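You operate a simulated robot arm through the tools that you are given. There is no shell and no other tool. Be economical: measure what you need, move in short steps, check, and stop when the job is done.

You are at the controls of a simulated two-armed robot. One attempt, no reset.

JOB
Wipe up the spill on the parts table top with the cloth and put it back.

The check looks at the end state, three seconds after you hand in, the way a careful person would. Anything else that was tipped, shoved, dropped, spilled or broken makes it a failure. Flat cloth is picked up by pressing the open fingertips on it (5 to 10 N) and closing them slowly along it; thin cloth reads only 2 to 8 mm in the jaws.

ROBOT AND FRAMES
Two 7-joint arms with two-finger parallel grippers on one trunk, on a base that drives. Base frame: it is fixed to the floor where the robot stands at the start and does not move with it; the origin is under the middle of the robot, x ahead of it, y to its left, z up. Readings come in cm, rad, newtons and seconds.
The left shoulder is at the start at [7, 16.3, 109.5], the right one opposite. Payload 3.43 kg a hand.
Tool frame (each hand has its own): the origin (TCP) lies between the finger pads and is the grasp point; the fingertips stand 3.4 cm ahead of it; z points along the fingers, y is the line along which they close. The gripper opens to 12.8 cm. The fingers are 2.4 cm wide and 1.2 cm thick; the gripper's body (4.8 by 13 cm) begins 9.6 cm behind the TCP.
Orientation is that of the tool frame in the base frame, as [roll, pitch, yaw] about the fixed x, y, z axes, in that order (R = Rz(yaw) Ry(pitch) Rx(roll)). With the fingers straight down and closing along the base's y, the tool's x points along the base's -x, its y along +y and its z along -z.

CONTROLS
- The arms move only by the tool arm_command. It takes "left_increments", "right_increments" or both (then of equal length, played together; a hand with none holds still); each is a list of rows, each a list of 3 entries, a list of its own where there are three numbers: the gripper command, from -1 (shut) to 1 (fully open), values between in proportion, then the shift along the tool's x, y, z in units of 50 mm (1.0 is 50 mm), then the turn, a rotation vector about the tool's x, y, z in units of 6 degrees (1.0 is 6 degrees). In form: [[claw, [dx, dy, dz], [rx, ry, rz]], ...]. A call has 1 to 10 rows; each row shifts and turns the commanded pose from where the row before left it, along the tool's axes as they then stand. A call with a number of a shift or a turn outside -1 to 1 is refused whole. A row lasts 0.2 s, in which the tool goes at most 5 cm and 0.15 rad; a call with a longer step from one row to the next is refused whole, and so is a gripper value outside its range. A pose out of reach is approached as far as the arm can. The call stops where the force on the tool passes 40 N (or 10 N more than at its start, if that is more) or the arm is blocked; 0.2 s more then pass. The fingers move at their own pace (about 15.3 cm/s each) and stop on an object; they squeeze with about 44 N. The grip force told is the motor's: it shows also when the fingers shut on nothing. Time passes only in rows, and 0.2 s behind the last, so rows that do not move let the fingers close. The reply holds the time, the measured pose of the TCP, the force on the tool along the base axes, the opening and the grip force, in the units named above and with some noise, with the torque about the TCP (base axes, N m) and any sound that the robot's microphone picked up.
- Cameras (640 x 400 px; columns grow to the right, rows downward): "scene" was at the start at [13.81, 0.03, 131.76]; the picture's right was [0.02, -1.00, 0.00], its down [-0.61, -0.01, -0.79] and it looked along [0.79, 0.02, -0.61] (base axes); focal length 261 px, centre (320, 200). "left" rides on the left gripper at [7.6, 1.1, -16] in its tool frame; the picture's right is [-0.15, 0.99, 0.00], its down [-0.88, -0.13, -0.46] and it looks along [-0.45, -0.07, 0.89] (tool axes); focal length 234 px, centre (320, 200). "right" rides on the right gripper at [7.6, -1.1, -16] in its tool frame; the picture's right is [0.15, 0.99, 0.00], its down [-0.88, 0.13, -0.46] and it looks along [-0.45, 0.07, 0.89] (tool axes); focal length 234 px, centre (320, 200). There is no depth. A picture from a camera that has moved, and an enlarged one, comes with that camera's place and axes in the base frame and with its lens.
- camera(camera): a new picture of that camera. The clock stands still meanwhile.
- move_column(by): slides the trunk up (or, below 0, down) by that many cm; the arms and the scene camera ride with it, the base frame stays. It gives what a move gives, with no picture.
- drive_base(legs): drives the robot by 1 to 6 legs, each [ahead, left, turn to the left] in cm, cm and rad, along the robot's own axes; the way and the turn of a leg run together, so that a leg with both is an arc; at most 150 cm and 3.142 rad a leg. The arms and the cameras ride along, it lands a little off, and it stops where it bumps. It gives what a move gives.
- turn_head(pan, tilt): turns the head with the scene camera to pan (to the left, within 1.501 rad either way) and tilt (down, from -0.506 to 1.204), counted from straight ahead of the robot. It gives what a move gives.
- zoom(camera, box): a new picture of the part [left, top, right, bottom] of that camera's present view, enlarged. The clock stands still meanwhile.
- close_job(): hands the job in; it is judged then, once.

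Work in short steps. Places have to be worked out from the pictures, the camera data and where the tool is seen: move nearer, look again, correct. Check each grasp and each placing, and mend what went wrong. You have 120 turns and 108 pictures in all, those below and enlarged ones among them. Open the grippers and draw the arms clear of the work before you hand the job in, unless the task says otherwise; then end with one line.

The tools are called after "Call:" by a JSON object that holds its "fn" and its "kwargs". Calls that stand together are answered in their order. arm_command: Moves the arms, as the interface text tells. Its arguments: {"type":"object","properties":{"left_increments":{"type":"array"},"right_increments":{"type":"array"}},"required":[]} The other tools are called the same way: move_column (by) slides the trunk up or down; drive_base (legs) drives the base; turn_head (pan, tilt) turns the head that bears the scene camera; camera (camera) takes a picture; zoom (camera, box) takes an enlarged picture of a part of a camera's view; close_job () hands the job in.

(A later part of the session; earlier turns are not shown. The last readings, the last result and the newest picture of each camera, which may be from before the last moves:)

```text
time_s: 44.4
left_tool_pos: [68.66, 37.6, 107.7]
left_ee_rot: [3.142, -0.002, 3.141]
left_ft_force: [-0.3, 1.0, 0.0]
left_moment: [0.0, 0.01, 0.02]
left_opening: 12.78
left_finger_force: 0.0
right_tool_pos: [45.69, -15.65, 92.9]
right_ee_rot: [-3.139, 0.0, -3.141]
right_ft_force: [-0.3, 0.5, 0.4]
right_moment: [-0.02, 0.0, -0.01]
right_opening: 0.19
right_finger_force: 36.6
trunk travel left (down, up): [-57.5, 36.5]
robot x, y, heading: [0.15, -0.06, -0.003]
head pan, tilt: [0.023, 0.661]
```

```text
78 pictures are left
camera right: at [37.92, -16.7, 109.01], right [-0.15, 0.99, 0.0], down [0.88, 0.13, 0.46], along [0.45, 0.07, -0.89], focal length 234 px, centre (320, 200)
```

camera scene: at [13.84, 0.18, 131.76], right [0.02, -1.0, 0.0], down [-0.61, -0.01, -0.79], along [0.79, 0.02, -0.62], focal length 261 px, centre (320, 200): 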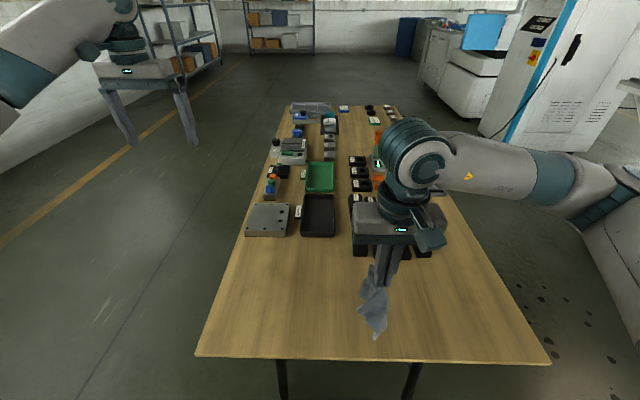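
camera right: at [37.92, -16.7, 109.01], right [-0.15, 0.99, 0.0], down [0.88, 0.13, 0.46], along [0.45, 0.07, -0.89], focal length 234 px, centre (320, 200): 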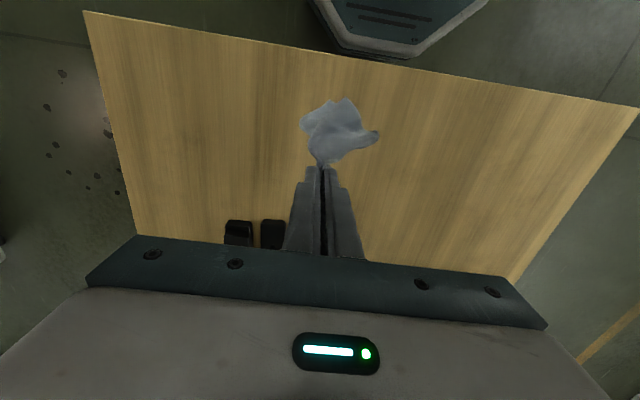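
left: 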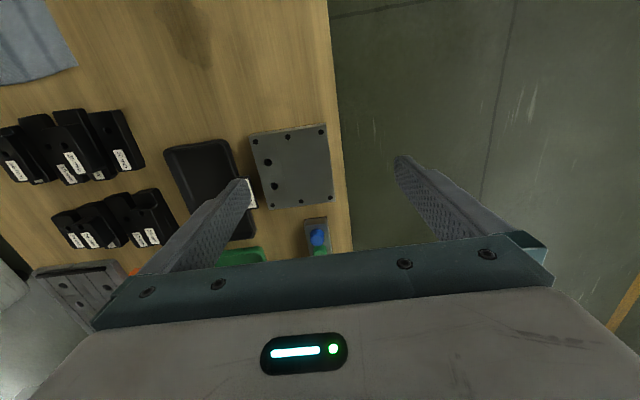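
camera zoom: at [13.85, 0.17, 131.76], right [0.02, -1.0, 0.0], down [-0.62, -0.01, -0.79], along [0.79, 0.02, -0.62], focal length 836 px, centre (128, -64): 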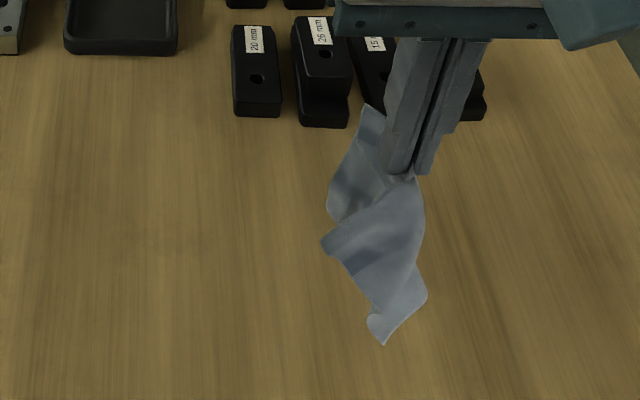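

The table is clean. Next I'll lay the cloth back where it was: hang it over its near-right corner at (42, -27.5), then sweep in an arc to the original pinch point at (50, -15.8).

Call:
{"fn": "arm_command", "kwargs": {"right_increments": [[-1, [0.2, -0.6, -0.1], [0, 0, 0]], [-1, [0.2, -0.6, -0.1], [0, 0, 0]], [-1, [0.2, -0.6, -0.1], [0, 0, 0]], [-1, [0.2, -0.55, 0], [0, 0, 0]], [-1, [0, 0, 0], [0, 0, 0]], [-1, [0, 0, 0], [0, 0, 0]], [-1, [0, 0, 0], [0, 0, 0]]]}}

Call:
{"fn": "zoom", "kwargs": {"camera": "scene", "box": [280, 220, 480, 345]}}

```text
time_s: 46.0
left_tool_pos: [68.6, 37.52, 107.82]
left_ee_rot: [-3.14, -0.003, -3.141]
left_ft_force: [0.3, -0.2, -0.6]
left_moment: [0.04, 0.0, 0.02]
left_opening: 12.84
left_finger_force: 0.0
right_tool_pos: [41.96, -27.5, 94.57]
right_ee_rot: [3.141, 0.001, -3.14]
right_ft_force: [-0.4, 0.6, 0.2]
right_moment: [-0.02, 0.0, -0.01]
right_opening: 0.19
right_finger_force: 36.5
trunk travel left (down, up): [-57.5, 36.5]
robot x, y, heading: [-0.08, 0.01, 0.002]
head pan, tilt: [0.023, 0.661]
```

```text
3.20 times, centred on (380, 282) of scene
camera zoom: at [13.82, 0.05, 131.76], right [0.02, -1.0, 0.0], down [-0.61, -0.01, -0.79], along [0.79, 0.02, -0.62], focal length 836 px, centre (128, -64)
```

zoom: 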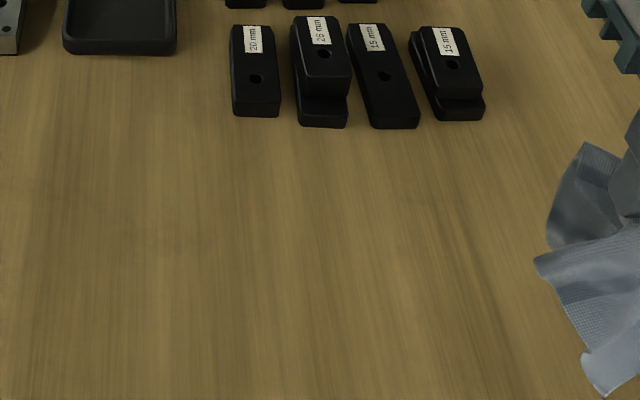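

Now the laying arc, split into small steps.

Call:
{"fn": "arm_command", "kwargs": {"right_increments": [[-1, [0, 0, 0.1], [0, 0, 0]], [-1, [-0.21, 0.29, 0.04], [0, 0, 0]], [-1, [-0.21, 0.29, 0.04], [0, 0, 0]], [-1, [-0.2, 0.28, 0.13], [0, 0, 0]], [-1, [-0.2, 0.27, 0.13], [0, 0, 0]], [-1, [-0.17, 0.24, 0.22], [0, 0, 0]], [-1, [-0.17, 0.23, 0.22], [0, 0, 0]], [-1, [-0.14, 0.19, 0.27], [0, 0, 0]], [-1, [-0.13, 0.18, 0.28], [0, 0, 0]]]}}

Call:
{"fn": "zoom", "kwargs": {"camera": "scene", "box": [320, 230, 520, 355]}}

Call:
{"fn": "camera", "kwargs": {"camera": "right"}}

```text
time_s: 48.0
left_tool_pos: [68.66, 37.45, 107.8]
left_ee_rot: [3.141, -0.002, -3.14]
left_ft_force: [0.1, -0.7, -0.3]
left_moment: [-0.03, 0.01, -0.01]
left_opening: 12.79
left_finger_force: 0.0
right_tool_pos: [48.98, -17.81, 87.43]
right_ee_rot: [-3.139, 0.0, -3.141]
right_ft_force: [-0.1, -0.2, 0.2]
right_moment: [-0.03, 0.0, -0.05]
right_opening: 0.19
right_finger_force: 36.8
trunk travel left (down, up): [-57.5, 36.5]
robot x, y, heading: [0.02, -0.13, -0.003]
head pan, tilt: [0.023, 0.661]
```

```text
3.20 times, centred on (420, 292) of scene
camera zoom: at [13.85, 0.05, 131.76], right [0.02, -1.0, 0.0], down [-0.62, -0.01, -0.79], along [0.79, 0.02, -0.62], focal length 836 px, centre (0, -96)
```

zoom: 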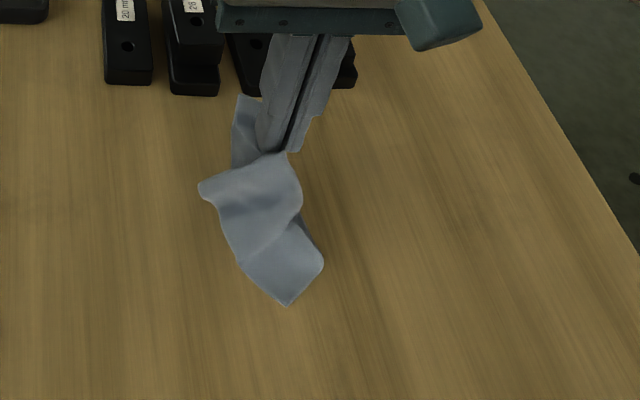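

```text
75 pictures are left
camera right: at [41.25, -18.8, 103.49], right [-0.15, 0.99, 0.0], down [0.88, 0.13, 0.46], along [0.45, 0.07, -0.89], focal length 234 px, centre (320, 200)
```

right: 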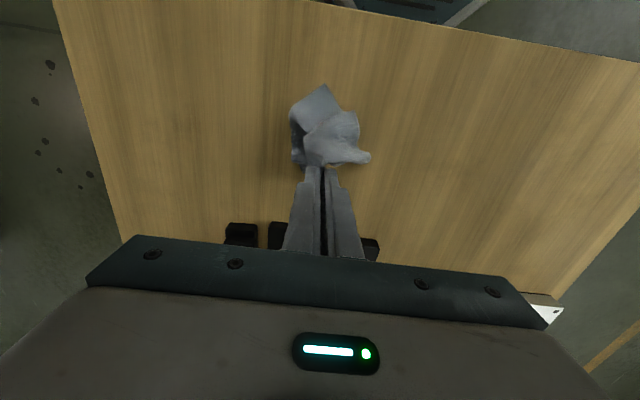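

The tail is still bunched and didn't anchor. I'll go back to the near right, lower it onto the table, then drag low to the pinch point so it straightens out behind.

Call:
{"fn": "arm_command", "kwargs": {"right_increments": [[-1, [0.3, -0.5, -0.1], [0, 0, 0]], [-1, [0.4, -0.6, 0], [0, 0, 0]], [-1, [0.4, -0.7, 0], [0, 0, 0]], [-1, [0.1, -0.2, 0], [0, 0, 0]], [-1, [0, 0, 0.4], [0, 0, 0]], [-1, [0, 0, 0.5], [0, 0, 0]], [-1, [0, 0, 0.4], [0, 0, 0]], [-1, [0, 0, 0], [0, 0, 0]]]}}

Call:
{"fn": "arm_command", "kwargs": {"right_increments": [[-1, [-0.1, 0.15, 0], [0, 0, 0]], [-1, [-0.2, 0.25, 0], [0, 0, 0]], [-1, [-0.2, 0.25, 0], [0, 0, 0]], [-1, [-0.2, 0.25, 0], [0, 0, 0]], [-1, [-0.2, 0.25, 0], [0, 0, 0]], [-1, [-0.2, 0.3, 0], [0, 0, 0]], [-1, [-0.2, 0.3, 0], [0, 0, 0]], [-1, [-0.2, 0.3, 0], [0, 0, 0]], [-1, [-0.15, 0.3, 0], [0, 0, 0]], [-1, [0, 0, 0], [0, 0, 0]]]}}

Call:
{"fn": "zoom", "kwargs": {"camera": "scene", "box": [320, 230, 520, 355]}}

Call:
{"fn": "camera", "kwargs": {"camera": "right"}}

```text
time_s: 49.8
left_tool_pos: [68.53, 37.51, 107.84]
left_ee_rot: [-3.141, -0.001, 3.141]
left_ft_force: [0.2, 0.2, 0.5]
left_moment: [0.0, -0.01, 0.01]
left_opening: 12.79
left_finger_force: 0.0
right_tool_pos: [43.04, -27.64, 81.48]
right_ee_rot: [3.141, 0.0, -3.141]
right_ft_force: [0.6, -0.5, -0.1]
right_moment: [0.01, 0.02, -0.01]
right_opening: 0.19
right_finger_force: 37.1
trunk travel left (down, up): [-57.5, 36.5]
robot x, y, heading: [0.25, -0.0, -0.005]
head pan, tilt: [0.023, 0.661]
```

```text
time_s: 52.0
left_tool_pos: [68.47, 37.48, 107.84]
left_ee_rot: [3.141, 0.002, 3.141]
left_ft_force: [0.1, 0.0, -0.4]
left_moment: [0.03, 0.03, 0.01]
left_opening: 12.81
left_finger_force: 0.1
right_tool_pos: [51.29, -15.89, 81.51]
right_ee_rot: [3.141, 0.0, -3.139]
right_ft_force: [0.7, 0.0, 0.1]
right_moment: [0.03, 0.01, 0.03]
right_opening: 0.19
right_finger_force: 36.6
trunk travel left (down, up): [-57.5, 36.5]
robot x, y, heading: [-0.42, 0.05, 0.002]
head pan, tilt: [0.023, 0.661]
```

```text
3.20 times, centred on (420, 292) of scene
camera zoom: at [13.8, -0.01, 131.76], right [0.02, -1.0, 0.0], down [-0.61, -0.01, -0.79], along [0.79, 0.02, -0.61], focal length 836 px, centre (0, -96)
```

zoom: 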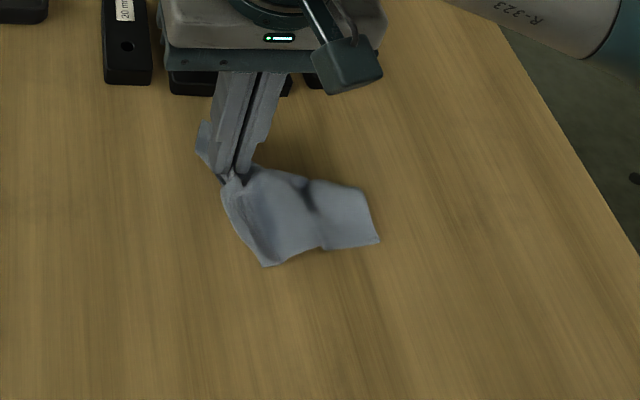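

```text
73 pictures are left
camera right: at [43.53, -16.95, 97.55], right [-0.15, 0.99, 0.0], down [0.88, 0.13, 0.46], along [0.45, 0.07, -0.89], focal length 234 px, centre (320, 200)
```

right: 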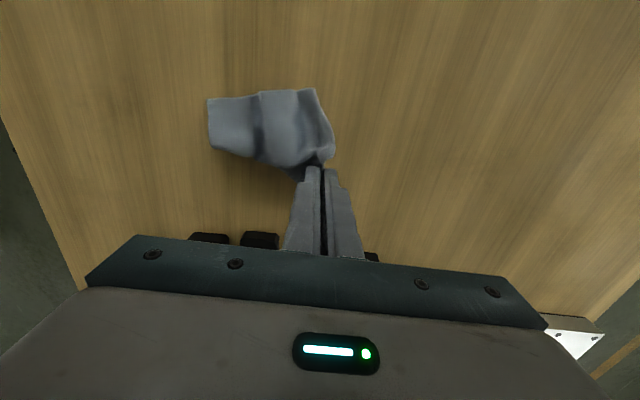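

The cloth now trails fairly flat. I'll press lightly, open to about 5 cm to spread the pinched fold, then rise.

Call:
{"fn": "arm_command", "kwargs": {"right_increments": [[-1, [0, 0, 0.2], [0, 0, 0]], [-1, [0, 0, 0.12], [0, 0, 0]], [-1, [0, 0, 0.04], [0, 0, 0]], [-1, [0, 0, 0.02], [0, 0, 0]]]}}

Call:
{"fn": "arm_command", "kwargs": {"right_increments": [[-0.9, [0, 0, 0], [0, 0, 0]], [-0.8, [0, 0, 0], [0, 0, 0]], [-0.6, [0, 0, 0], [0, 0, 0]], [-0.4, [0, 0, 0], [0, 0, 0]], [-0.2, [0, 0, 0], [0, 0, 0]], [-0.1, [0, 0, 0], [0, 0, 0]], [-0.1, [0, 0, 0], [0, 0, 0]]]}}

Call:
{"fn": "arm_command", "kwargs": {"right_increments": [[-0.1, [0, 0, -0.2], [0, 0, 0]], [-0.1, [0, 0, -0.5], [0, 0, 0]], [-0.1, [0, 0, -0.8], [0, 0, 0]], [-0.1, [0, 0, -0.8], [0, 0, 0]], [-0.1, [0, 0, -0.8], [0, 0, 0]]]}}

Call:
{"fn": "zoom", "kwargs": {"camera": "scene", "box": [320, 230, 520, 355]}}

Call:
{"fn": "camera", "kwargs": {"camera": "right"}}

```text
time_s: 53.0
left_tool_pos: [68.49, 37.5, 107.97]
left_ee_rot: [3.142, 0.001, -3.141]
left_ft_force: [0.0, -0.4, -0.1]
left_moment: [0.01, 0.01, 0.02]
left_opening: 12.81
left_finger_force: 0.0
right_tool_pos: [51.21, -15.86, 79.73]
right_ee_rot: [3.141, 0.002, -3.141]
right_ft_force: [0.0, 0.4, 12.5]
right_moment: [-0.02, 0.02, -0.01]
right_opening: 0.21
right_finger_force: 37.2
trunk travel left (down, up): [-57.5, 36.5]
robot x, y, heading: [0.35, -0.12, -0.002]
head pan, tilt: [0.023, 0.661]
```

```text
time_s: 54.6
left_tool_pos: [68.51, 37.54, 107.94]
left_ee_rot: [3.141, 0.0, -3.141]
left_ft_force: [-0.8, -0.4, -0.3]
left_moment: [-0.03, 0.02, 0.0]
left_opening: 12.83
left_finger_force: 0.1
right_tool_pos: [51.31, -15.89, 79.64]
right_ee_rot: [-3.14, 0.002, -3.14]
right_ft_force: [-1.3, 2.8, 4.9]
right_moment: [-0.08, 0.06, -0.01]
right_opening: 5.59
right_finger_force: 0.1
trunk travel left (down, up): [-57.5, 36.5]
robot x, y, heading: [0.21, 0.24, -0.003]
head pan, tilt: [0.023, 0.661]
```

```text
time_s: 55.8
left_tool_pos: [68.61, 37.47, 107.77]
left_ee_rot: [-3.141, 0.0, 3.141]
left_ft_force: [0.1, 0.3, -0.2]
left_moment: [0.01, 0.0, -0.01]
left_opening: 12.84
left_finger_force: 0.0
right_tool_pos: [51.2, -15.79, 95.27]
right_ee_rot: [-3.139, -0.002, -3.139]
right_ft_force: [-0.7, 0.5, -0.5]
right_moment: [-0.02, -0.01, -0.02]
right_opening: 5.76
right_finger_force: 0.1
trunk travel left (down, up): [-57.5, 36.5]
robot x, y, heading: [-0.14, -0.21, -0.002]
head pan, tilt: [0.023, 0.661]
```

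```text
3.20 times, centred on (420, 292) of scene
camera zoom: at [13.77, 0.08, 131.76], right [0.02, -1.0, 0.0], down [-0.61, -0.01, -0.79], along [0.79, 0.02, -0.61], focal length 836 px, centre (0, -96)
```

zoom: 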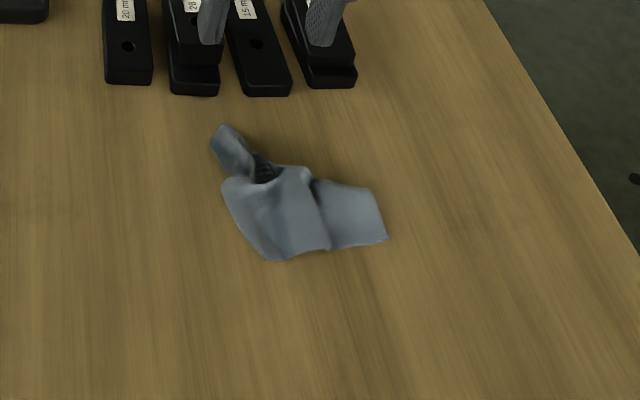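

```text
71 pictures are left
camera right: at [43.47, -16.82, 111.37], right [-0.15, 0.99, 0.0], down [0.88, 0.13, 0.46], along [0.45, 0.07, -0.89], focal length 234 px, centre (320, 200)
```

right: 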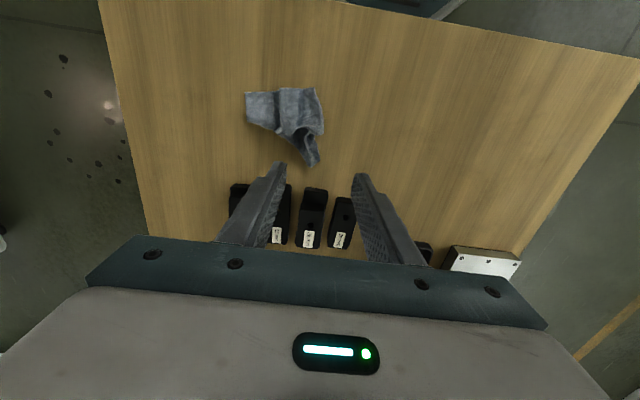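

The cloth is back in place but partly folded. I'll look closer before smoothing it.

Call:
{"fn": "zoom", "kwargs": {"camera": "right", "box": [210, 60, 370, 190]}}

Call:
{"fn": "zoom", "kwargs": {"camera": "scene", "box": [370, 255, 460, 320]}}

```text
3.08 times, centred on (290, 125) of right
camera zoom: at [43.47, -16.82, 111.37], right [-0.15, 0.99, 0.0], down [0.88, 0.13, 0.46], along [0.45, 0.07, -0.89], focal length 720 px, centre (412, 431)
```

zoom: 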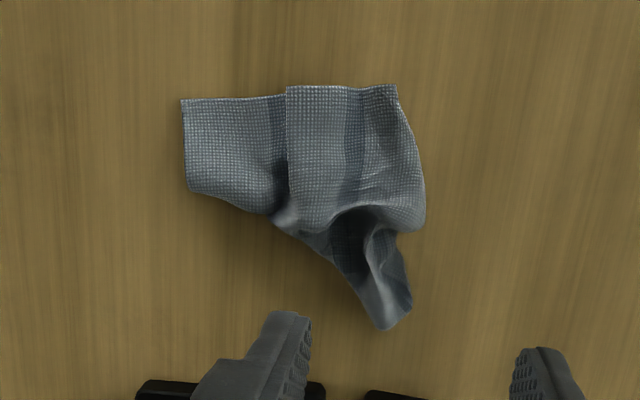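

```text
6.15 times, centred on (415, 288) of scene
camera zoom: at [13.77, 0.08, 131.76], right [0.02, -1.0, 0.0], down [-0.61, -0.01, -0.79], along [0.79, 0.02, -0.61], focal length 1608 px, centre (-265, -338)
```

zoom: 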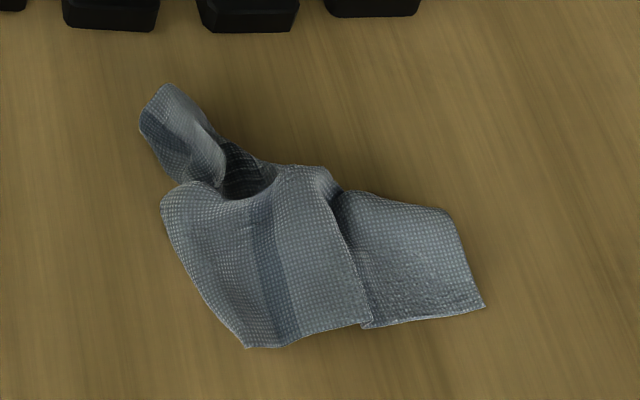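

The top layer's free edge lies along y≈-22.3 (x 46–51), folded to the right. I'll press the nearly closed tips astride that edge and open them along y to unfold it.

Call:
{"fn": "arm_command", "kwargs": {"right_increments": [[-0.9, [0.27, -0.64, 0], [0, 0, 0]], [-0.9, [0.27, -0.64, 0.4], [0, 0, 0]], [-0.9, [0, 0, 0.8], [0, 0, 0]], [-0.9, [0, 0, 0.8], [0, 0, 0]], [-0.9, [0, 0, 0.7], [0, 0, 0]], [-0.9, [0, 0, 0.2], [0, 0, 0]], [-0.9, [0, 0, 0.08], [0, 0, 0]], [-0.9, [0, 0, 0.04], [0, 0, 0]]]}}

```text
time_s: 57.6
left_tool_pos: [68.6, 37.45, 107.8]
left_ee_rot: [3.141, -0.002, -3.141]
left_ft_force: [-0.4, 0.5, 0.2]
left_moment: [-0.01, -0.04, 0.02]
left_opening: 12.79
left_finger_force: 0.0
right_tool_pos: [48.56, -22.2, 79.86]
right_ee_rot: [3.141, 0.0, -3.14]
right_ft_force: [0.2, 0.2, 0.5]
right_moment: [0.03, 0.04, 0.01]
right_opening: 0.64
right_finger_force: 0.0
trunk travel left (down, up): [-57.5, 36.5]
robot x, y, heading: [-0.25, -0.22, 0.001]
head pan, tilt: [0.023, 0.661]
```

Nearly touching. I'll add a small press, open slowly, then lift and look.

Call:
{"fn": "arm_command", "kwargs": {"right_increments": [[-0.9, [0, 0, 0.05], [0, 0, 0]], [-0.9, [0, 0, 0.02], [0, 0, 0]], [-0.9, [0, 0, 0.0], [0, 0, 0]]]}}

Call:
{"fn": "arm_command", "kwargs": {"right_increments": [[-0.8, [0, 0, 0], [0, 0, 0]], [-0.65, [0, 0, 0], [0, 0, 0]], [-0.5, [0, 0, 0], [0, 0, 0]], [-0.35, [0, 0, 0], [0, 0, 0]], [-0.2, [0, 0, 0], [0, 0, 0]], [-0.05, [0, 0, 0], [0, 0, 0]], [0.1, [0, 0, 0], [0, 0, 0]], [0.25, [0, 0, 0], [0, 0, 0]], [0.4, [0, 0, 0], [0, 0, 0]]]}}

Call:
{"fn": "arm_command", "kwargs": {"right_increments": [[0.4, [0, 0, -0.2], [0, 0, 0]], [0.4, [0, 0, -0.6], [0, 0, 0]], [0.4, [-0.4, 0, -0.8], [0, 0, 0]], [0.4, [-0.4, 0, -0.8], [0, 0, 0]], [0.4, [-0.4, 0, -0.8], [0, 0, 0]]]}}

Call:
{"fn": "zoom", "kwargs": {"camera": "scene", "box": [370, 255, 460, 320]}}

Call:
{"fn": "zoom", "kwargs": {"camera": "right", "box": [210, 30, 450, 190]}}

```text
time_s: 58.4
left_tool_pos: [68.64, 37.49, 107.77]
left_ee_rot: [3.141, 0.0, -3.141]
left_ft_force: [0.2, 0.0, 0.3]
left_moment: [-0.01, -0.02, -0.04]
left_opening: 12.78
left_finger_force: 0.0
right_tool_pos: [48.6, -22.24, 79.68]
right_ee_rot: [3.14, 0.0, -3.139]
right_ft_force: [1.2, -0.6, 3.8]
right_moment: [0.03, 0.02, 0.0]
right_opening: 0.66
right_finger_force: 0.1
trunk travel left (down, up): [-57.5, 36.5]
robot x, y, heading: [-0.14, 0.25, -0.004]
head pan, tilt: [0.023, 0.661]
```

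```text
time_s: 60.4
left_tool_pos: [68.43, 37.46, 107.87]
left_ee_rot: [3.141, 0.001, -3.14]
left_ft_force: [1.6, -0.2, 0.7]
left_moment: [0.04, -0.03, 0.01]
left_opening: 12.79
left_finger_force: 0.1
right_tool_pos: [48.59, -22.26, 79.62]
right_ee_rot: [3.14, -0.002, -3.139]
right_ft_force: [0.4, -1.2, 2.1]
right_moment: [0.11, -0.03, -0.01]
right_opening: 8.9
right_finger_force: 0.0
trunk travel left (down, up): [-57.5, 36.5]
robot x, y, heading: [-0.01, -0.2, -0.001]
head pan, tilt: [0.023, 0.661]
```

```text
time_s: 61.6
left_tool_pos: [68.61, 37.5, 107.79]
left_ee_rot: [3.141, 0.0, 3.141]
left_ft_force: [0.1, 0.3, -0.3]
left_moment: [-0.03, -0.02, 0.02]
left_opening: 12.81
left_finger_force: 0.1
right_tool_pos: [54.78, -22.4, 95.66]
right_ee_rot: [-3.141, 0.0, -3.14]
right_ft_force: [1.3, 0.4, -0.1]
right_moment: [0.01, -0.02, 0.01]
right_opening: 8.94
right_finger_force: 0.1
trunk travel left (down, up): [-57.5, 36.5]
robot x, y, heading: [-0.25, 0.14, -0.004]
head pan, tilt: [0.023, 0.661]
```

```text
6.15 times, centred on (415, 288) of scene
camera zoom: at [13.8, 0.1, 131.76], right [0.02, -1.0, 0.0], down [-0.61, -0.01, -0.79], along [0.79, 0.02, -0.61], focal length 1608 px, centre (-265, -338)
```

zoom: 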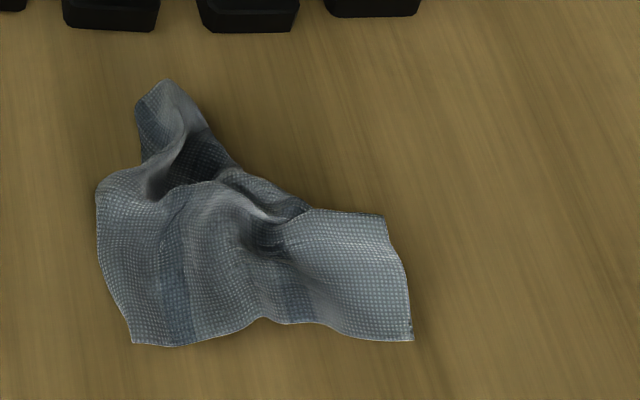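

```text
2.50 times, centred on (330, 110) of right
camera zoom: at [46.96, -23.43, 111.74], right [-0.15, 0.99, 0.0], down [0.88, 0.13, 0.46], along [0.45, 0.07, -0.89], focal length 585 px, centre (295, 425)
```

zoom: 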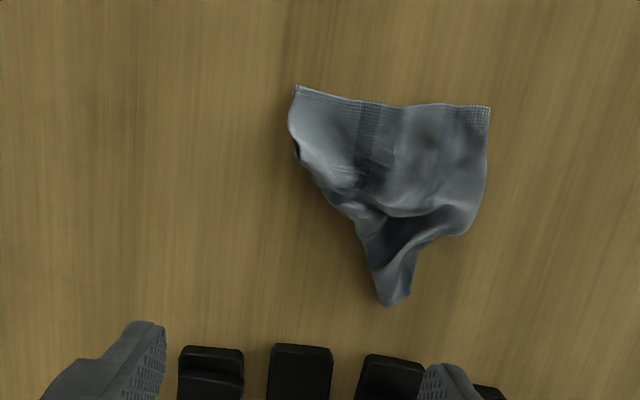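

That worked: the flap is unfolded. The far part is still bunched near (52, -17.3), so I'll repeat the spread there.

Call:
{"fn": "arm_command", "kwargs": {"right_increments": [[-0.9, [0.25, 0.5, 0], [0, 0, 0]], [-0.9, [0.27, 0.52, 0.4], [0, 0, 0]], [-0.9, [0, 0, 0.8], [0, 0, 0]], [-0.9, [0, 0, 0.8], [0, 0, 0]], [-0.9, [0, 0, 0.8], [0, 0, 0]], [-0.9, [0, 0, 0.2], [0, 0, 0]], [-0.9, [0, 0, 0.1], [0, 0, 0]], [-0.9, [0, 0, 0.07], [0, 0, 0]], [-0.9, [0, 0, 0.03], [0, 0, 0]]]}}

Call:
{"fn": "arm_command", "kwargs": {"right_increments": [[-0.8, [0, 0, 0.01], [0, 0, 0]], [-0.65, [0, 0, 0], [0, 0, 0]], [-0.5, [0, 0, 0], [0, 0, 0]], [-0.35, [0, 0, 0], [0, 0, 0]], [-0.2, [0, 0, 0], [0, 0, 0]], [-0.05, [0, 0, 0], [0, 0, 0]], [0.1, [0, 0, 0], [0, 0, 0]], [0.25, [0, 0, 0], [0, 0, 0]]]}}

Call:
{"fn": "arm_command", "kwargs": {"right_increments": [[0.25, [0, 0, -0.2], [0, 0, 0]], [0.25, [0, 0, -0.6], [0, 0, 0]], [0.25, [-0.2, 0, -0.8], [0, 0, 0]], [0.25, [-0.2, 0, -0.8], [0, 0, 0]], [0.25, [-0.2, 0, -0.8], [0, 0, 0]]]}}

Call:
{"fn": "zoom", "kwargs": {"camera": "scene", "box": [370, 255, 460, 320]}}

Call:
{"fn": "zoom", "kwargs": {"camera": "right", "box": [210, 30, 450, 190]}}

```text
time_s: 63.6
left_tool_pos: [68.61, 37.46, 107.77]
left_ee_rot: [-3.14, 0.001, -3.141]
left_ft_force: [0.2, 0.0, 0.5]
left_moment: [-0.01, 0.01, 0.01]
left_opening: 12.79
left_finger_force: 0.0
right_tool_pos: [52.07, -17.2, 79.7]
right_ee_rot: [3.141, 0.002, -3.14]
right_ft_force: [0.2, -0.7, 7.9]
right_moment: [0.0, 0.01, 0.0]
right_opening: 0.63
right_finger_force: 0.0
trunk travel left (down, up): [-57.5, 36.5]
robot x, y, heading: [0.28, 0.19, -0.001]
head pan, tilt: [0.023, 0.661]
```

```text
time_s: 65.4
left_tool_pos: [68.54, 37.57, 107.98]
left_ee_rot: [-3.141, 0.0, 3.14]
left_ft_force: [-0.5, 0.2, -0.9]
left_moment: [-0.05, -0.02, -0.01]
left_opening: 12.79
left_finger_force: 0.0
right_tool_pos: [52.05, -17.25, 79.59]
right_ee_rot: [3.141, 0.002, 3.141]
right_ft_force: [2.7, -6.5, 20.1]
right_moment: [0.61, -0.02, -0.05]
right_opening: 7.64
right_finger_force: 0.0
trunk travel left (down, up): [-57.5, 36.5]
robot x, y, heading: [0.55, -0.08, 0.003]
head pan, tilt: [0.023, 0.661]
```

```text
time_s: 66.6
left_tool_pos: [68.52, 37.48, 107.84]
left_ee_rot: [3.141, 0.0, 3.141]
left_ft_force: [0.6, 0.3, 0.3]
left_moment: [-0.01, 0.03, 0.0]
left_opening: 12.77
left_finger_force: 0.2
right_tool_pos: [54.92, -16.91, 95.53]
right_ee_rot: [-3.14, 0.002, -3.139]
right_ft_force: [-0.1, -0.4, -0.2]
right_moment: [-0.01, 0.01, -0.04]
right_opening: 8.01
right_finger_force: 0.0
trunk travel left (down, up): [-57.5, 36.5]
robot x, y, heading: [0.05, -0.31, -0.002]
head pan, tilt: [0.023, 0.661]
```

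```text
6.15 times, centred on (415, 288) of scene
camera zoom: at [13.8, 0.1, 131.76], right [0.02, -1.0, 0.0], down [-0.61, -0.01, -0.79], along [0.79, 0.02, -0.61], focal length 1608 px, centre (-265, -338)
```

zoom: 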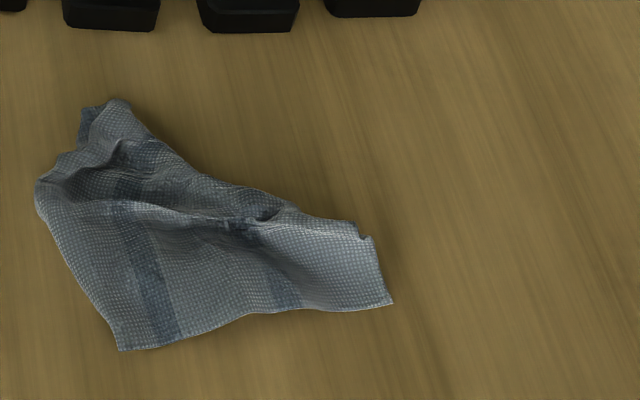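

```text
2.50 times, centred on (330, 110) of right
camera zoom: at [47.22, -18.11, 111.6], right [-0.15, 0.99, 0.0], down [0.88, 0.13, 0.46], along [0.45, 0.07, -0.89], focal length 585 px, centre (295, 425)
```

zoom: 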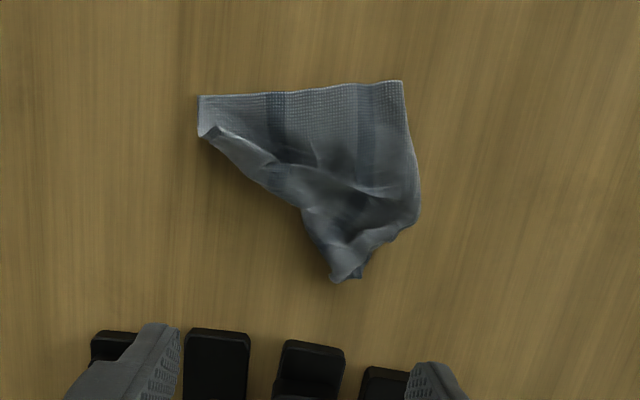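

Much flatter. The near and left edges lie well and the far-right corner is still ruffled along the diagonal. I'll turn the gripper 45° so it opens towards (+x, -y) and spread there.

Call:
{"fn": "arm_command", "kwargs": {"right_increments": [[-0.9, [0.84, -0.26, 0], [0, 0, 0]], [-0.9, [0, 0, 0.2], [0, 0, -0.94]], [-0.9, [0, 0, 0.2], [0, 0, -0.94]], [-0.9, [0, 0, 0.2], [0, 0, -0.94]], [-0.9, [0, 0, 0.2], [0, 0, -0.94]], [-0.9, [0, 0, 0.2], [0, 0, -0.94]], [-0.9, [0, 0, 0.2], [0, 0, -0.94]], [-0.9, [0, 0, 0.2], [0, 0, -0.93]], [-0.9, [0, 0, 0.2], [0, 0, -0.93]], [-0.9, [0, 0, 0], [0, 0, 0]]]}}

Call:
{"fn": "camera", "kwargs": {"camera": "right"}}

```text
time_s: 68.8
left_tool_pos: [68.59, 37.56, 107.83]
left_ee_rot: [-3.14, -0.002, -3.141]
left_ft_force: [0.3, -0.1, 0.0]
left_moment: [0.02, 0.0, 0.0]
left_opening: 12.8
left_finger_force: 0.0
right_tool_pos: [50.81, -18.51, 87.49]
right_ee_rot: [3.142, -0.001, -2.353]
right_ft_force: [-0.1, -0.1, 0.0]
right_moment: [0.03, -0.02, -0.01]
right_opening: 0.65
right_finger_force: 0.1
trunk travel left (down, up): [-57.5, 36.5]
robot x, y, heading: [0.11, -0.04, -0.001]
head pan, tilt: [0.023, 0.661]
```

```text
64 pictures are left
camera right: at [46.09, -24.6, 103.5], right [-0.8, 0.59, 0.0], down [0.53, 0.72, 0.46], along [0.27, 0.37, -0.89], focal length 234 px, centre (320, 200)
```

right: 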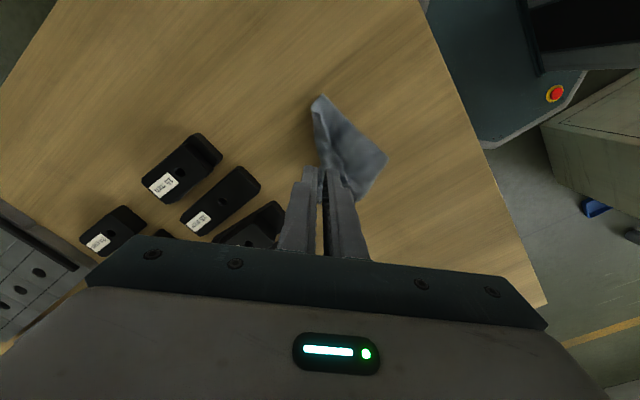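

The angle is right. I'll descend, press, open along the diagonal and lift.

Call:
{"fn": "arm_command", "kwargs": {"right_increments": [[-0.9, [0, 0, 0.6], [0, 0, 0]], [-0.9, [0, 0, 0.6], [0, 0, 0]], [-0.9, [0, 0, 0.25], [0, 0, 0]], [-0.9, [0, 0, 0.06], [0, 0, 0]], [-0.9, [0, 0, 0.03], [0, 0, 0]], [-0.9, [0, 0, 0], [0, 0, 0]]]}}

Call:
{"fn": "arm_command", "kwargs": {"right_increments": [[-0.8, [0, 0, 0.01], [0, 0, 0]], [-0.65, [0, 0, 0], [0, 0, 0]], [-0.5, [0, 0, 0], [0, 0, 0]], [-0.35, [0, 0, 0], [0, 0, 0]], [-0.2, [0, 0, 0], [0, 0, 0]], [-0.05, [0, 0, 0], [0, 0, 0]], [0.1, [0, 0, 0], [0, 0, 0]], [0.2, [0, 0, 0], [0, 0, 0]]]}}

Call:
{"fn": "arm_command", "kwargs": {"right_increments": [[0.2, [0, 0, -0.2], [0, 0, 0]], [0.2, [0, 0, -0.6], [0, 0, 0]], [0.2, [-0.6, 0, -0.6], [0, 0, 0]], [0.2, [-0.6, 0, -0.6], [0, 0, 0]], [0.2, [-0.6, 0, -0.6], [0, 0, 0]]]}}

Call:
{"fn": "zoom", "kwargs": {"camera": "scene", "box": [370, 255, 460, 320]}}

Call:
{"fn": "camera", "kwargs": {"camera": "right"}}

```text
time_s: 70.2
left_tool_pos: [68.57, 37.48, 107.83]
left_ee_rot: [3.141, -0.001, 3.141]
left_ft_force: [0.3, -0.5, -0.1]
left_moment: [0.01, 0.0, 0.01]
left_opening: 12.79
left_finger_force: 0.0
right_tool_pos: [50.8, -18.52, 79.79]
right_ee_rot: [3.141, 0.0, -2.354]
right_ft_force: [0.4, -0.8, 0.0]
right_moment: [0.02, -0.01, 0.02]
right_opening: 0.65
right_finger_force: 0.1
trunk travel left (down, up): [-57.5, 36.5]
robot x, y, heading: [-0.12, 0.35, 0.003]
head pan, tilt: [0.023, 0.661]
```

```text
time_s: 72.0
left_tool_pos: [68.63, 37.51, 107.68]
left_ee_rot: [3.141, -0.001, -3.141]
left_ft_force: [1.1, -1.6, 0.0]
left_moment: [0.04, -0.02, 0.01]
left_opening: 12.81
left_finger_force: 0.0
right_tool_pos: [50.8, -18.43, 79.71]
right_ee_rot: [3.141, 0.001, -2.354]
right_ft_force: [0.4, -0.2, 0.1]
right_moment: [-0.01, -0.01, 0.01]
right_opening: 7.67
right_finger_force: 0.1
trunk travel left (down, up): [-57.5, 36.5]
robot x, y, heading: [0.19, 0.24, -0.003]
head pan, tilt: [0.023, 0.661]
```

```text
time_s: 73.2
left_tool_pos: [68.55, 37.57, 107.83]
left_ee_rot: [-3.138, -0.002, -3.141]
left_ft_force: [0.1, 0.1, 0.0]
left_moment: [-0.03, 0.02, 0.03]
left_opening: 12.79
left_finger_force: 0.0
right_tool_pos: [57.27, -11.71, 92.61]
right_ee_rot: [3.141, -0.003, -2.352]
right_ft_force: [0.2, 0.9, -0.1]
right_moment: [0.01, -0.02, 0.02]
right_opening: 7.67
right_finger_force: 0.0
trunk travel left (down, up): [-57.5, 36.5]
robot x, y, heading: [-0.27, 0.27, 0.002]
head pan, tilt: [0.023, 0.661]
```

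```text
6.15 times, centred on (415, 288) of scene
camera zoom: at [13.84, 0.17, 131.75], right [0.02, -1.0, 0.0], down [-0.61, -0.01, -0.79], along [0.79, 0.02, -0.62], focal length 1608 px, centre (-265, -338)
```

zoom: 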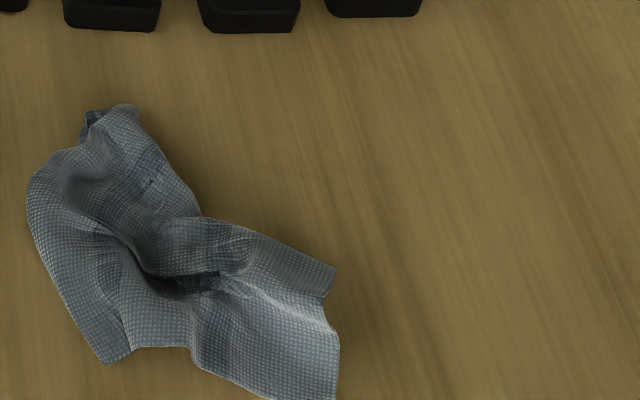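

```text
62 pictures are left
camera right: at [52.6, -17.8, 108.7], right [-0.8, 0.59, 0.0], down [0.53, 0.72, 0.45], along [0.27, 0.36, -0.89], focal length 234 px, centre (320, 200)
```

right: 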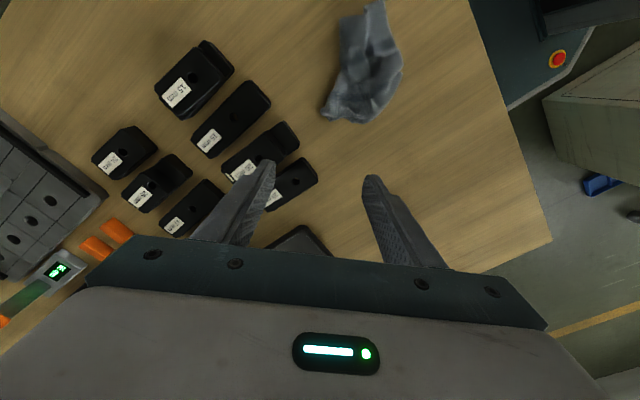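

The diagonal spread shifted the cloth and left a valley in it. I'll view the whole shape before the next spread.

Call:
{"fn": "zoom", "kwargs": {"camera": "scene", "box": [355, 260, 451, 330]}}

Call:
{"fn": "zoom", "kwargs": {"camera": "right", "box": [290, 0, 450, 140]}}

```text
5.71 times, centred on (403, 295) of scene
camera zoom: at [13.84, 0.17, 131.75], right [0.02, -1.0, 0.0], down [-0.61, -0.01, -0.79], along [0.79, 0.02, -0.62], focal length 1493 px, centre (-154, -343)
```

zoom: 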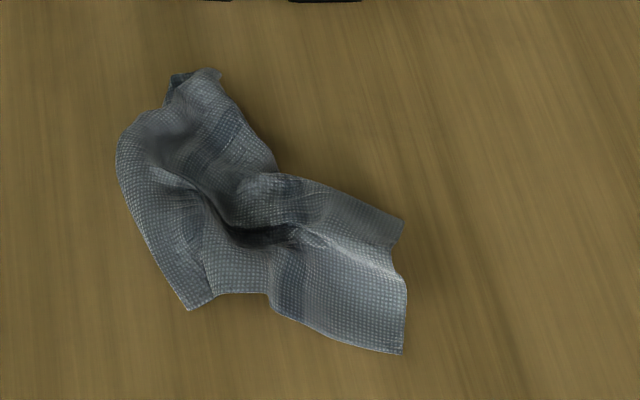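

```text
2.86 times, centred on (370, 70) of right
camera zoom: at [52.6, -17.8, 108.7], right [-0.8, 0.59, 0.0], down [0.53, 0.72, 0.45], along [0.27, 0.36, -0.89], focal length 669 px, centre (177, 571)
```

zoom: 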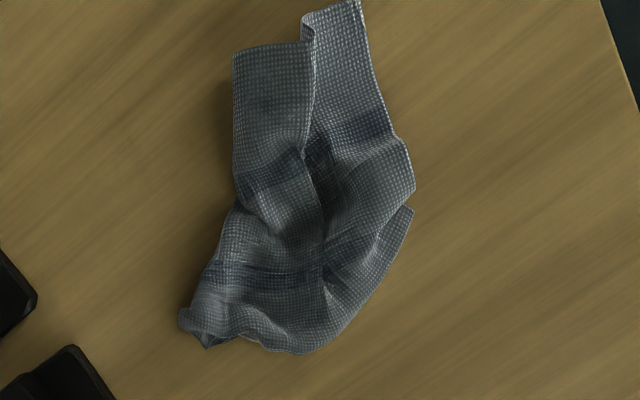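

From above there is a pleat whose fold line runs through about (46.8, -16.7). I'll straddle it with firmer pressure and open along the same diagonal.

Call:
{"fn": "arm_command", "kwargs": {"right_increments": [[-0.9, [0.73, 0.25, 0], [0, 0, 0]], [-0.9, [0.73, 0.25, 0], [0, 0, 0]], [-0.9, [0.73, 0.25, 0.3], [0, 0, 0]], [-0.9, [0, 0, 0.7], [0, 0, 0]], [-0.9, [0, 0, 0.7], [0, 0, 0]], [-0.9, [0, 0, 0.6], [0, 0, 0]], [-0.9, [0, 0, 0.2], [0, 0, 0]], [-0.9, [0, 0, 0.06], [0, 0, 0]], [-0.9, [0, 0, 0.04], [0, 0, 0]], [-0.9, [0, 0, 0], [0, 0, 0]]]}}

```text
time_s: 75.4
left_tool_pos: [68.62, 37.45, 107.67]
left_ee_rot: [3.141, 0.0, 3.141]
left_ft_force: [-0.1, -0.2, 0.4]
left_moment: [-0.01, 0.0, -0.01]
left_opening: 12.8
left_finger_force: 0.1
right_tool_pos: [46.72, -17.28, 79.82]
right_ee_rot: [3.141, -0.001, -2.355]
right_ft_force: [0.0, 0.1, 0.4]
right_moment: [0.01, -0.02, 0.0]
right_opening: 0.66
right_finger_force: 0.1
trunk travel left (down, up): [-57.5, 36.5]
robot x, y, heading: [-0.03, 0.08, -0.002]
head pan, tilt: [0.023, 0.661]
```

Call:
{"fn": "camera", "kwargs": {"camera": "right"}}

Call:
{"fn": "zoom", "kwargs": {"camera": "scene", "box": [355, 260, 451, 330]}}

```text
59 pictures are left
camera right: at [42.06, -23.38, 95.83], right [-0.8, 0.59, 0.0], down [0.53, 0.72, 0.46], along [0.27, 0.37, -0.89], focal length 234 px, centre (320, 200)
```

right: 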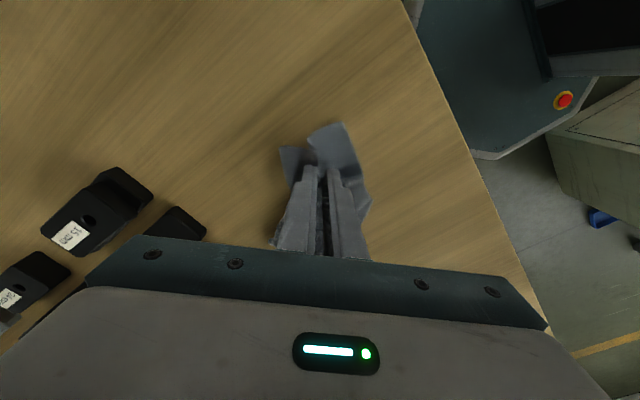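

```text
5.71 times, centred on (403, 295) of scene
camera zoom: at [13.8, 0.04, 131.76], right [0.02, -1.0, 0.0], down [-0.61, -0.01, -0.79], along [0.79, 0.02, -0.61], focal length 1493 px, centre (-154, -343)
```

zoom: 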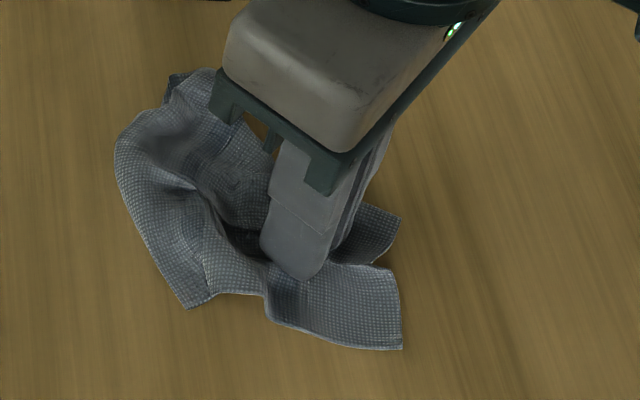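

The fingers straddle the pleat, so I'll press a bit more and open.

Call:
{"fn": "arm_command", "kwargs": {"right_increments": [[-0.9, [0, 0, 0.04], [0, 0, 0]], [-0.9, [0, 0, 0.02], [0, 0, 0]], [-0.8, [0, 0, 0], [0, 0, 0]], [-0.65, [0, 0, 0], [0, 0, 0]], [-0.5, [0, 0, 0], [0, 0, 0]], [-0.35, [0, 0, 0], [0, 0, 0]], [-0.2, [0, 0, 0], [0, 0, 0]], [-0.05, [0, 0, 0], [0, 0, 0]], [0.1, [0, 0, 0], [0, 0, 0]]]}}

Call:
{"fn": "arm_command", "kwargs": {"right_increments": [[0.1, [0, 0, -0.2], [0, 0, 0]], [0.1, [0, 0, -0.6], [0, 0, 0]], [0.1, [-0.6, 0, -0.6], [0, 0, 0]], [0.1, [-0.6, 0, -0.6], [0, 0, 0]], [0.1, [-0.6, 0, -0.6], [0, 0, 0]], [0.1, [-0.6, 0, 0], [0, 0, 0]]]}}

Call:
{"fn": "zoom", "kwargs": {"camera": "scene", "box": [355, 260, 451, 330]}}

Call:
{"fn": "zoom", "kwargs": {"camera": "right", "box": [290, 0, 450, 140]}}

```text
time_s: 77.4
left_tool_pos: [68.41, 37.55, 107.94]
left_ee_rot: [-3.142, -0.001, -3.141]
left_ft_force: [-0.6, 0.4, -0.5]
left_moment: [-0.01, 0.0, -0.01]
left_opening: 12.78
left_finger_force: 0.1
right_tool_pos: [46.67, -17.23, 79.48]
right_ee_rot: [-3.139, 0.001, -2.354]
right_ft_force: [-2.1, 3.1, 16.4]
right_moment: [-0.13, -0.14, 0.01]
right_opening: 6.64
right_finger_force: 0.0
trunk travel left (down, up): [-57.5, 36.5]
robot x, y, heading: [-0.07, -0.56, 0.0]
head pan, tilt: [0.023, 0.661]
```

```text
time_s: 78.8
left_tool_pos: [68.77, 37.3, 107.75]
left_ee_rot: [3.14, -0.002, -3.14]
left_ft_force: [-0.4, -0.1, -0.5]
left_moment: [-0.02, -0.01, 0.01]
left_opening: 12.82
left_finger_force: 0.1
right_tool_pos: [55.08, -8.67, 92.42]
right_ee_rot: [3.142, -0.002, -2.357]
right_ft_force: [0.7, 0.5, -0.6]
right_moment: [-0.01, 0.03, 0.04]
right_opening: 7.04
right_finger_force: 0.1
trunk travel left (down, up): [-57.5, 36.5]
robot x, y, heading: [-0.03, -0.06, 0.002]
head pan, tilt: [0.023, 0.661]
```

```text
5.71 times, centred on (403, 295) of scene
camera zoom: at [13.9, 0.11, 131.75], right [0.02, -1.0, 0.0], down [-0.62, -0.01, -0.79], along [0.79, 0.02, -0.62], focal length 1493 px, centre (-154, -343)
```

zoom: 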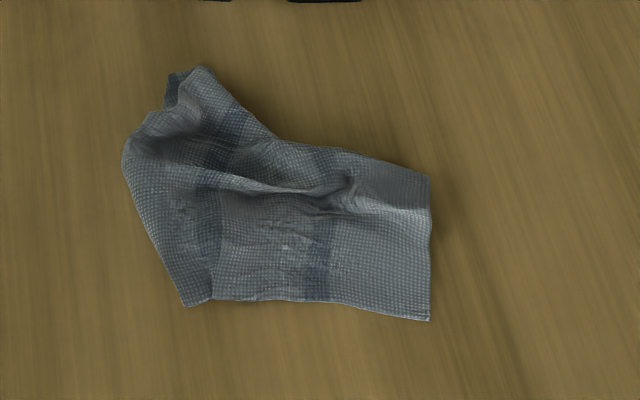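

```text
2.86 times, centred on (370, 70) of right
camera zoom: at [50.28, -14.69, 108.56], right [-0.8, 0.6, 0.0], down [0.53, 0.72, 0.45], along [0.27, 0.36, -0.89], focal length 669 px, centre (177, 571)
```

zoom: 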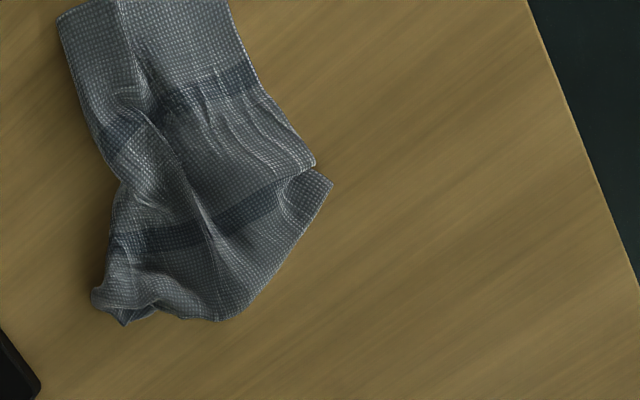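

Much better: one ridge remains, running along y at x≈48.8 (y -14 to -21). I'll turn the gripper further so it opens along x and straddle the ridge at (48.8, -18.2).

Call:
{"fn": "arm_command", "kwargs": {"right_increments": [[-0.9, [0.74, -0.157, 0], [0, 0, 0]], [-0.9, [0.74, -0.157, 0], [0, 0, 0]], [-0.9, [0.74, -0.157, 0], [0, 0, 0]], [-0.9, [0, 0, 0.25], [0, 0, -1]], [-0.9, [0, 0, 0.25], [0, 0, -1]], [-0.9, [0, 0, 0.25], [0, 0, -1]], [-0.9, [0, 0, 0.25], [0, 0, -1]], [-0.9, [0, 0, 0.25], [0, 0, -1]], [-0.9, [0, 0, 0.25], [0, 0, -1]], [-0.9, [0, 0, 0.1], [0, 0, 0]]]}}

Call:
{"fn": "camera", "kwargs": {"camera": "right"}}

Call:
{"fn": "zoom", "kwargs": {"camera": "scene", "box": [355, 260, 451, 330]}}

```text
time_s: 81.0
left_tool_pos: [68.67, 37.33, 107.85]
left_ee_rot: [-3.141, -0.004, 3.141]
left_ft_force: [0.1, -0.8, 0.2]
left_moment: [-0.02, -0.01, 0.01]
left_opening: 12.81
left_finger_force: 0.2
right_tool_pos: [48.68, -17.73, 85.76]
right_ee_rot: [-3.084, -0.019, -1.812]
right_ft_force: [-0.4, 0.5, 0.5]
right_moment: [0.03, -0.01, 0.0]
right_opening: 0.65
right_finger_force: 0.0
right hand out of reach, approached as far as the arm can: row 8, 9
trunk travel left (down, up): [-57.5, 36.5]
robot x, y, heading: [0.06, -0.08, -0.003]
head pan, tilt: [0.023, 0.661]
```

```text
55 pictures are left
camera right: at [46.96, -24.78, 101.98], right [-0.99, 0.09, -0.06], down [0.06, 0.9, 0.43], along [0.09, 0.42, -0.9], focal length 234 px, centre (320, 200)
```

right: 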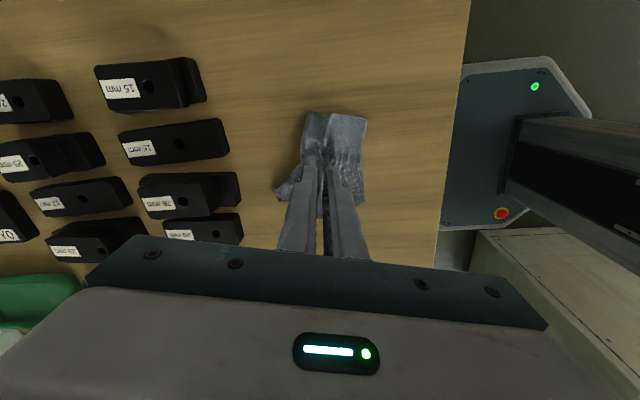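

```text
5.71 times, centred on (403, 295) of scene
camera zoom: at [13.87, -0.04, 131.75], right [0.02, -1.0, 0.0], down [-0.62, -0.01, -0.79], along [0.79, 0.02, -0.62], focal length 1493 px, centre (-154, -343)
```

zoom: 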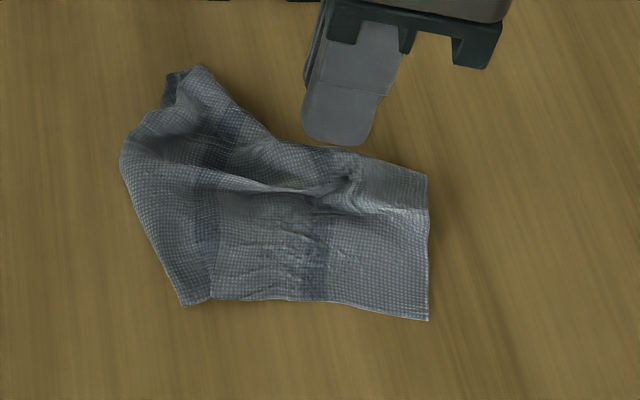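

The wrist has hit its limit and tilted. I'll rotate back a little and check that it levels.

Call:
{"fn": "arm_command", "kwargs": {"right_increments": [[-0.9, [0, 0, 0], [0, 0, 0.9]], [-0.9, [0, 0, 0], [0, 0, 0.9]], [-0.9, [0, 0, 0], [0, 0, 0]]]}}

```text
time_s: 81.8
left_tool_pos: [68.59, 37.48, 107.89]
left_ee_rot: [-3.141, -0.002, -3.141]
left_ft_force: [-0.2, -0.5, 0.4]
left_moment: [-0.04, 0.02, -0.03]
left_opening: 12.78
left_finger_force: 0.0
right_tool_pos: [48.65, -17.68, 85.78]
right_ee_rot: [-3.08, -0.009, -2.001]
right_ft_force: [0.0, 0.5, -0.3]
right_moment: [-0.03, 0.04, -0.02]
right_opening: 0.62
right_finger_force: 0.1
trunk travel left (down, up): [-57.5, 36.5]
robot x, y, heading: [-0.03, -0.38, -0.001]
head pan, tilt: [0.023, 0.661]
```

It kept a 3.5° tilt, so I'll correct that.

Call:
{"fn": "arm_command", "kwargs": {"right_increments": [[-0.9, [0, 0, 0], [-0.58, -0.086, 0]], [-0.9, [0, 0, 0], [0, 0, 0]]]}}

```text
time_s: 82.4
left_tool_pos: [68.54, 37.53, 107.76]
left_ee_rot: [3.141, -0.002, -3.141]
left_ft_force: [0.0, 1.0, -0.4]
left_moment: [0.02, 0.0, 0.02]
left_opening: 12.82
left_finger_force: 0.1
right_tool_pos: [48.52, -17.85, 85.77]
right_ee_rot: [-3.139, 0.002, -2.003]
right_ft_force: [-0.4, 0.1, 0.3]
right_moment: [0.0, -0.01, 0.02]
right_opening: 0.65
right_finger_force: 0.0
trunk travel left (down, up): [-57.5, 36.5]
robot x, y, heading: [-0.32, 0.16, -0.002]
head pan, tilt: [0.023, 0.661]
```

Level again and over the ridge. I'll descend and press.

Call:
{"fn": "arm_command", "kwargs": {"right_increments": [[-0.9, [0, 0, 0.6], [0, 0, 0]], [-0.9, [0, 0, 0.5], [0, 0, 0]], [-0.9, [0, 0, 0.07], [0, 0, 0]], [-0.9, [0, 0, 0.04], [0, 0, 0]], [-0.9, [0, 0, 0.03], [0, 0, 0]], [-0.9, [0, 0, 0], [0, 0, 0]]]}}

Call:
{"fn": "zoom", "kwargs": {"camera": "scene", "box": [355, 260, 451, 330]}}

```text
time_s: 83.8
left_tool_pos: [68.63, 37.49, 107.8]
left_ee_rot: [-3.141, -0.001, -3.141]
left_ft_force: [-0.3, 0.1, -0.1]
left_moment: [0.03, -0.01, 0.01]
left_opening: 12.79
left_finger_force: 0.1
right_tool_pos: [48.67, -17.74, 79.64]
right_ee_rot: [-3.138, 0.001, -2.0]
right_ft_force: [0.2, 0.6, 3.8]
right_moment: [-0.07, -0.02, 0.01]
right_opening: 0.65
right_finger_force: 0.2
trunk travel left (down, up): [-57.5, 36.5]
robot x, y, heading: [0.23, 0.06, -0.003]
head pan, tilt: [0.023, 0.661]
```

```text
5.71 times, centred on (403, 295) of scene
camera zoom: at [13.79, 0.04, 131.77], right [0.02, -1.0, 0.0], down [-0.61, -0.01, -0.79], along [0.79, 0.02, -0.61], focal length 1493 px, centre (-154, -343)
```

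zoom: 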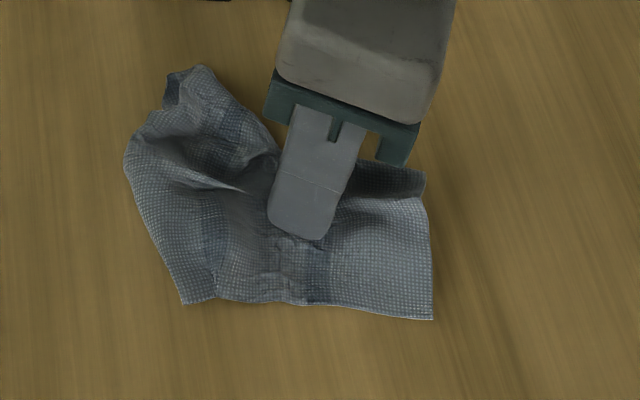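

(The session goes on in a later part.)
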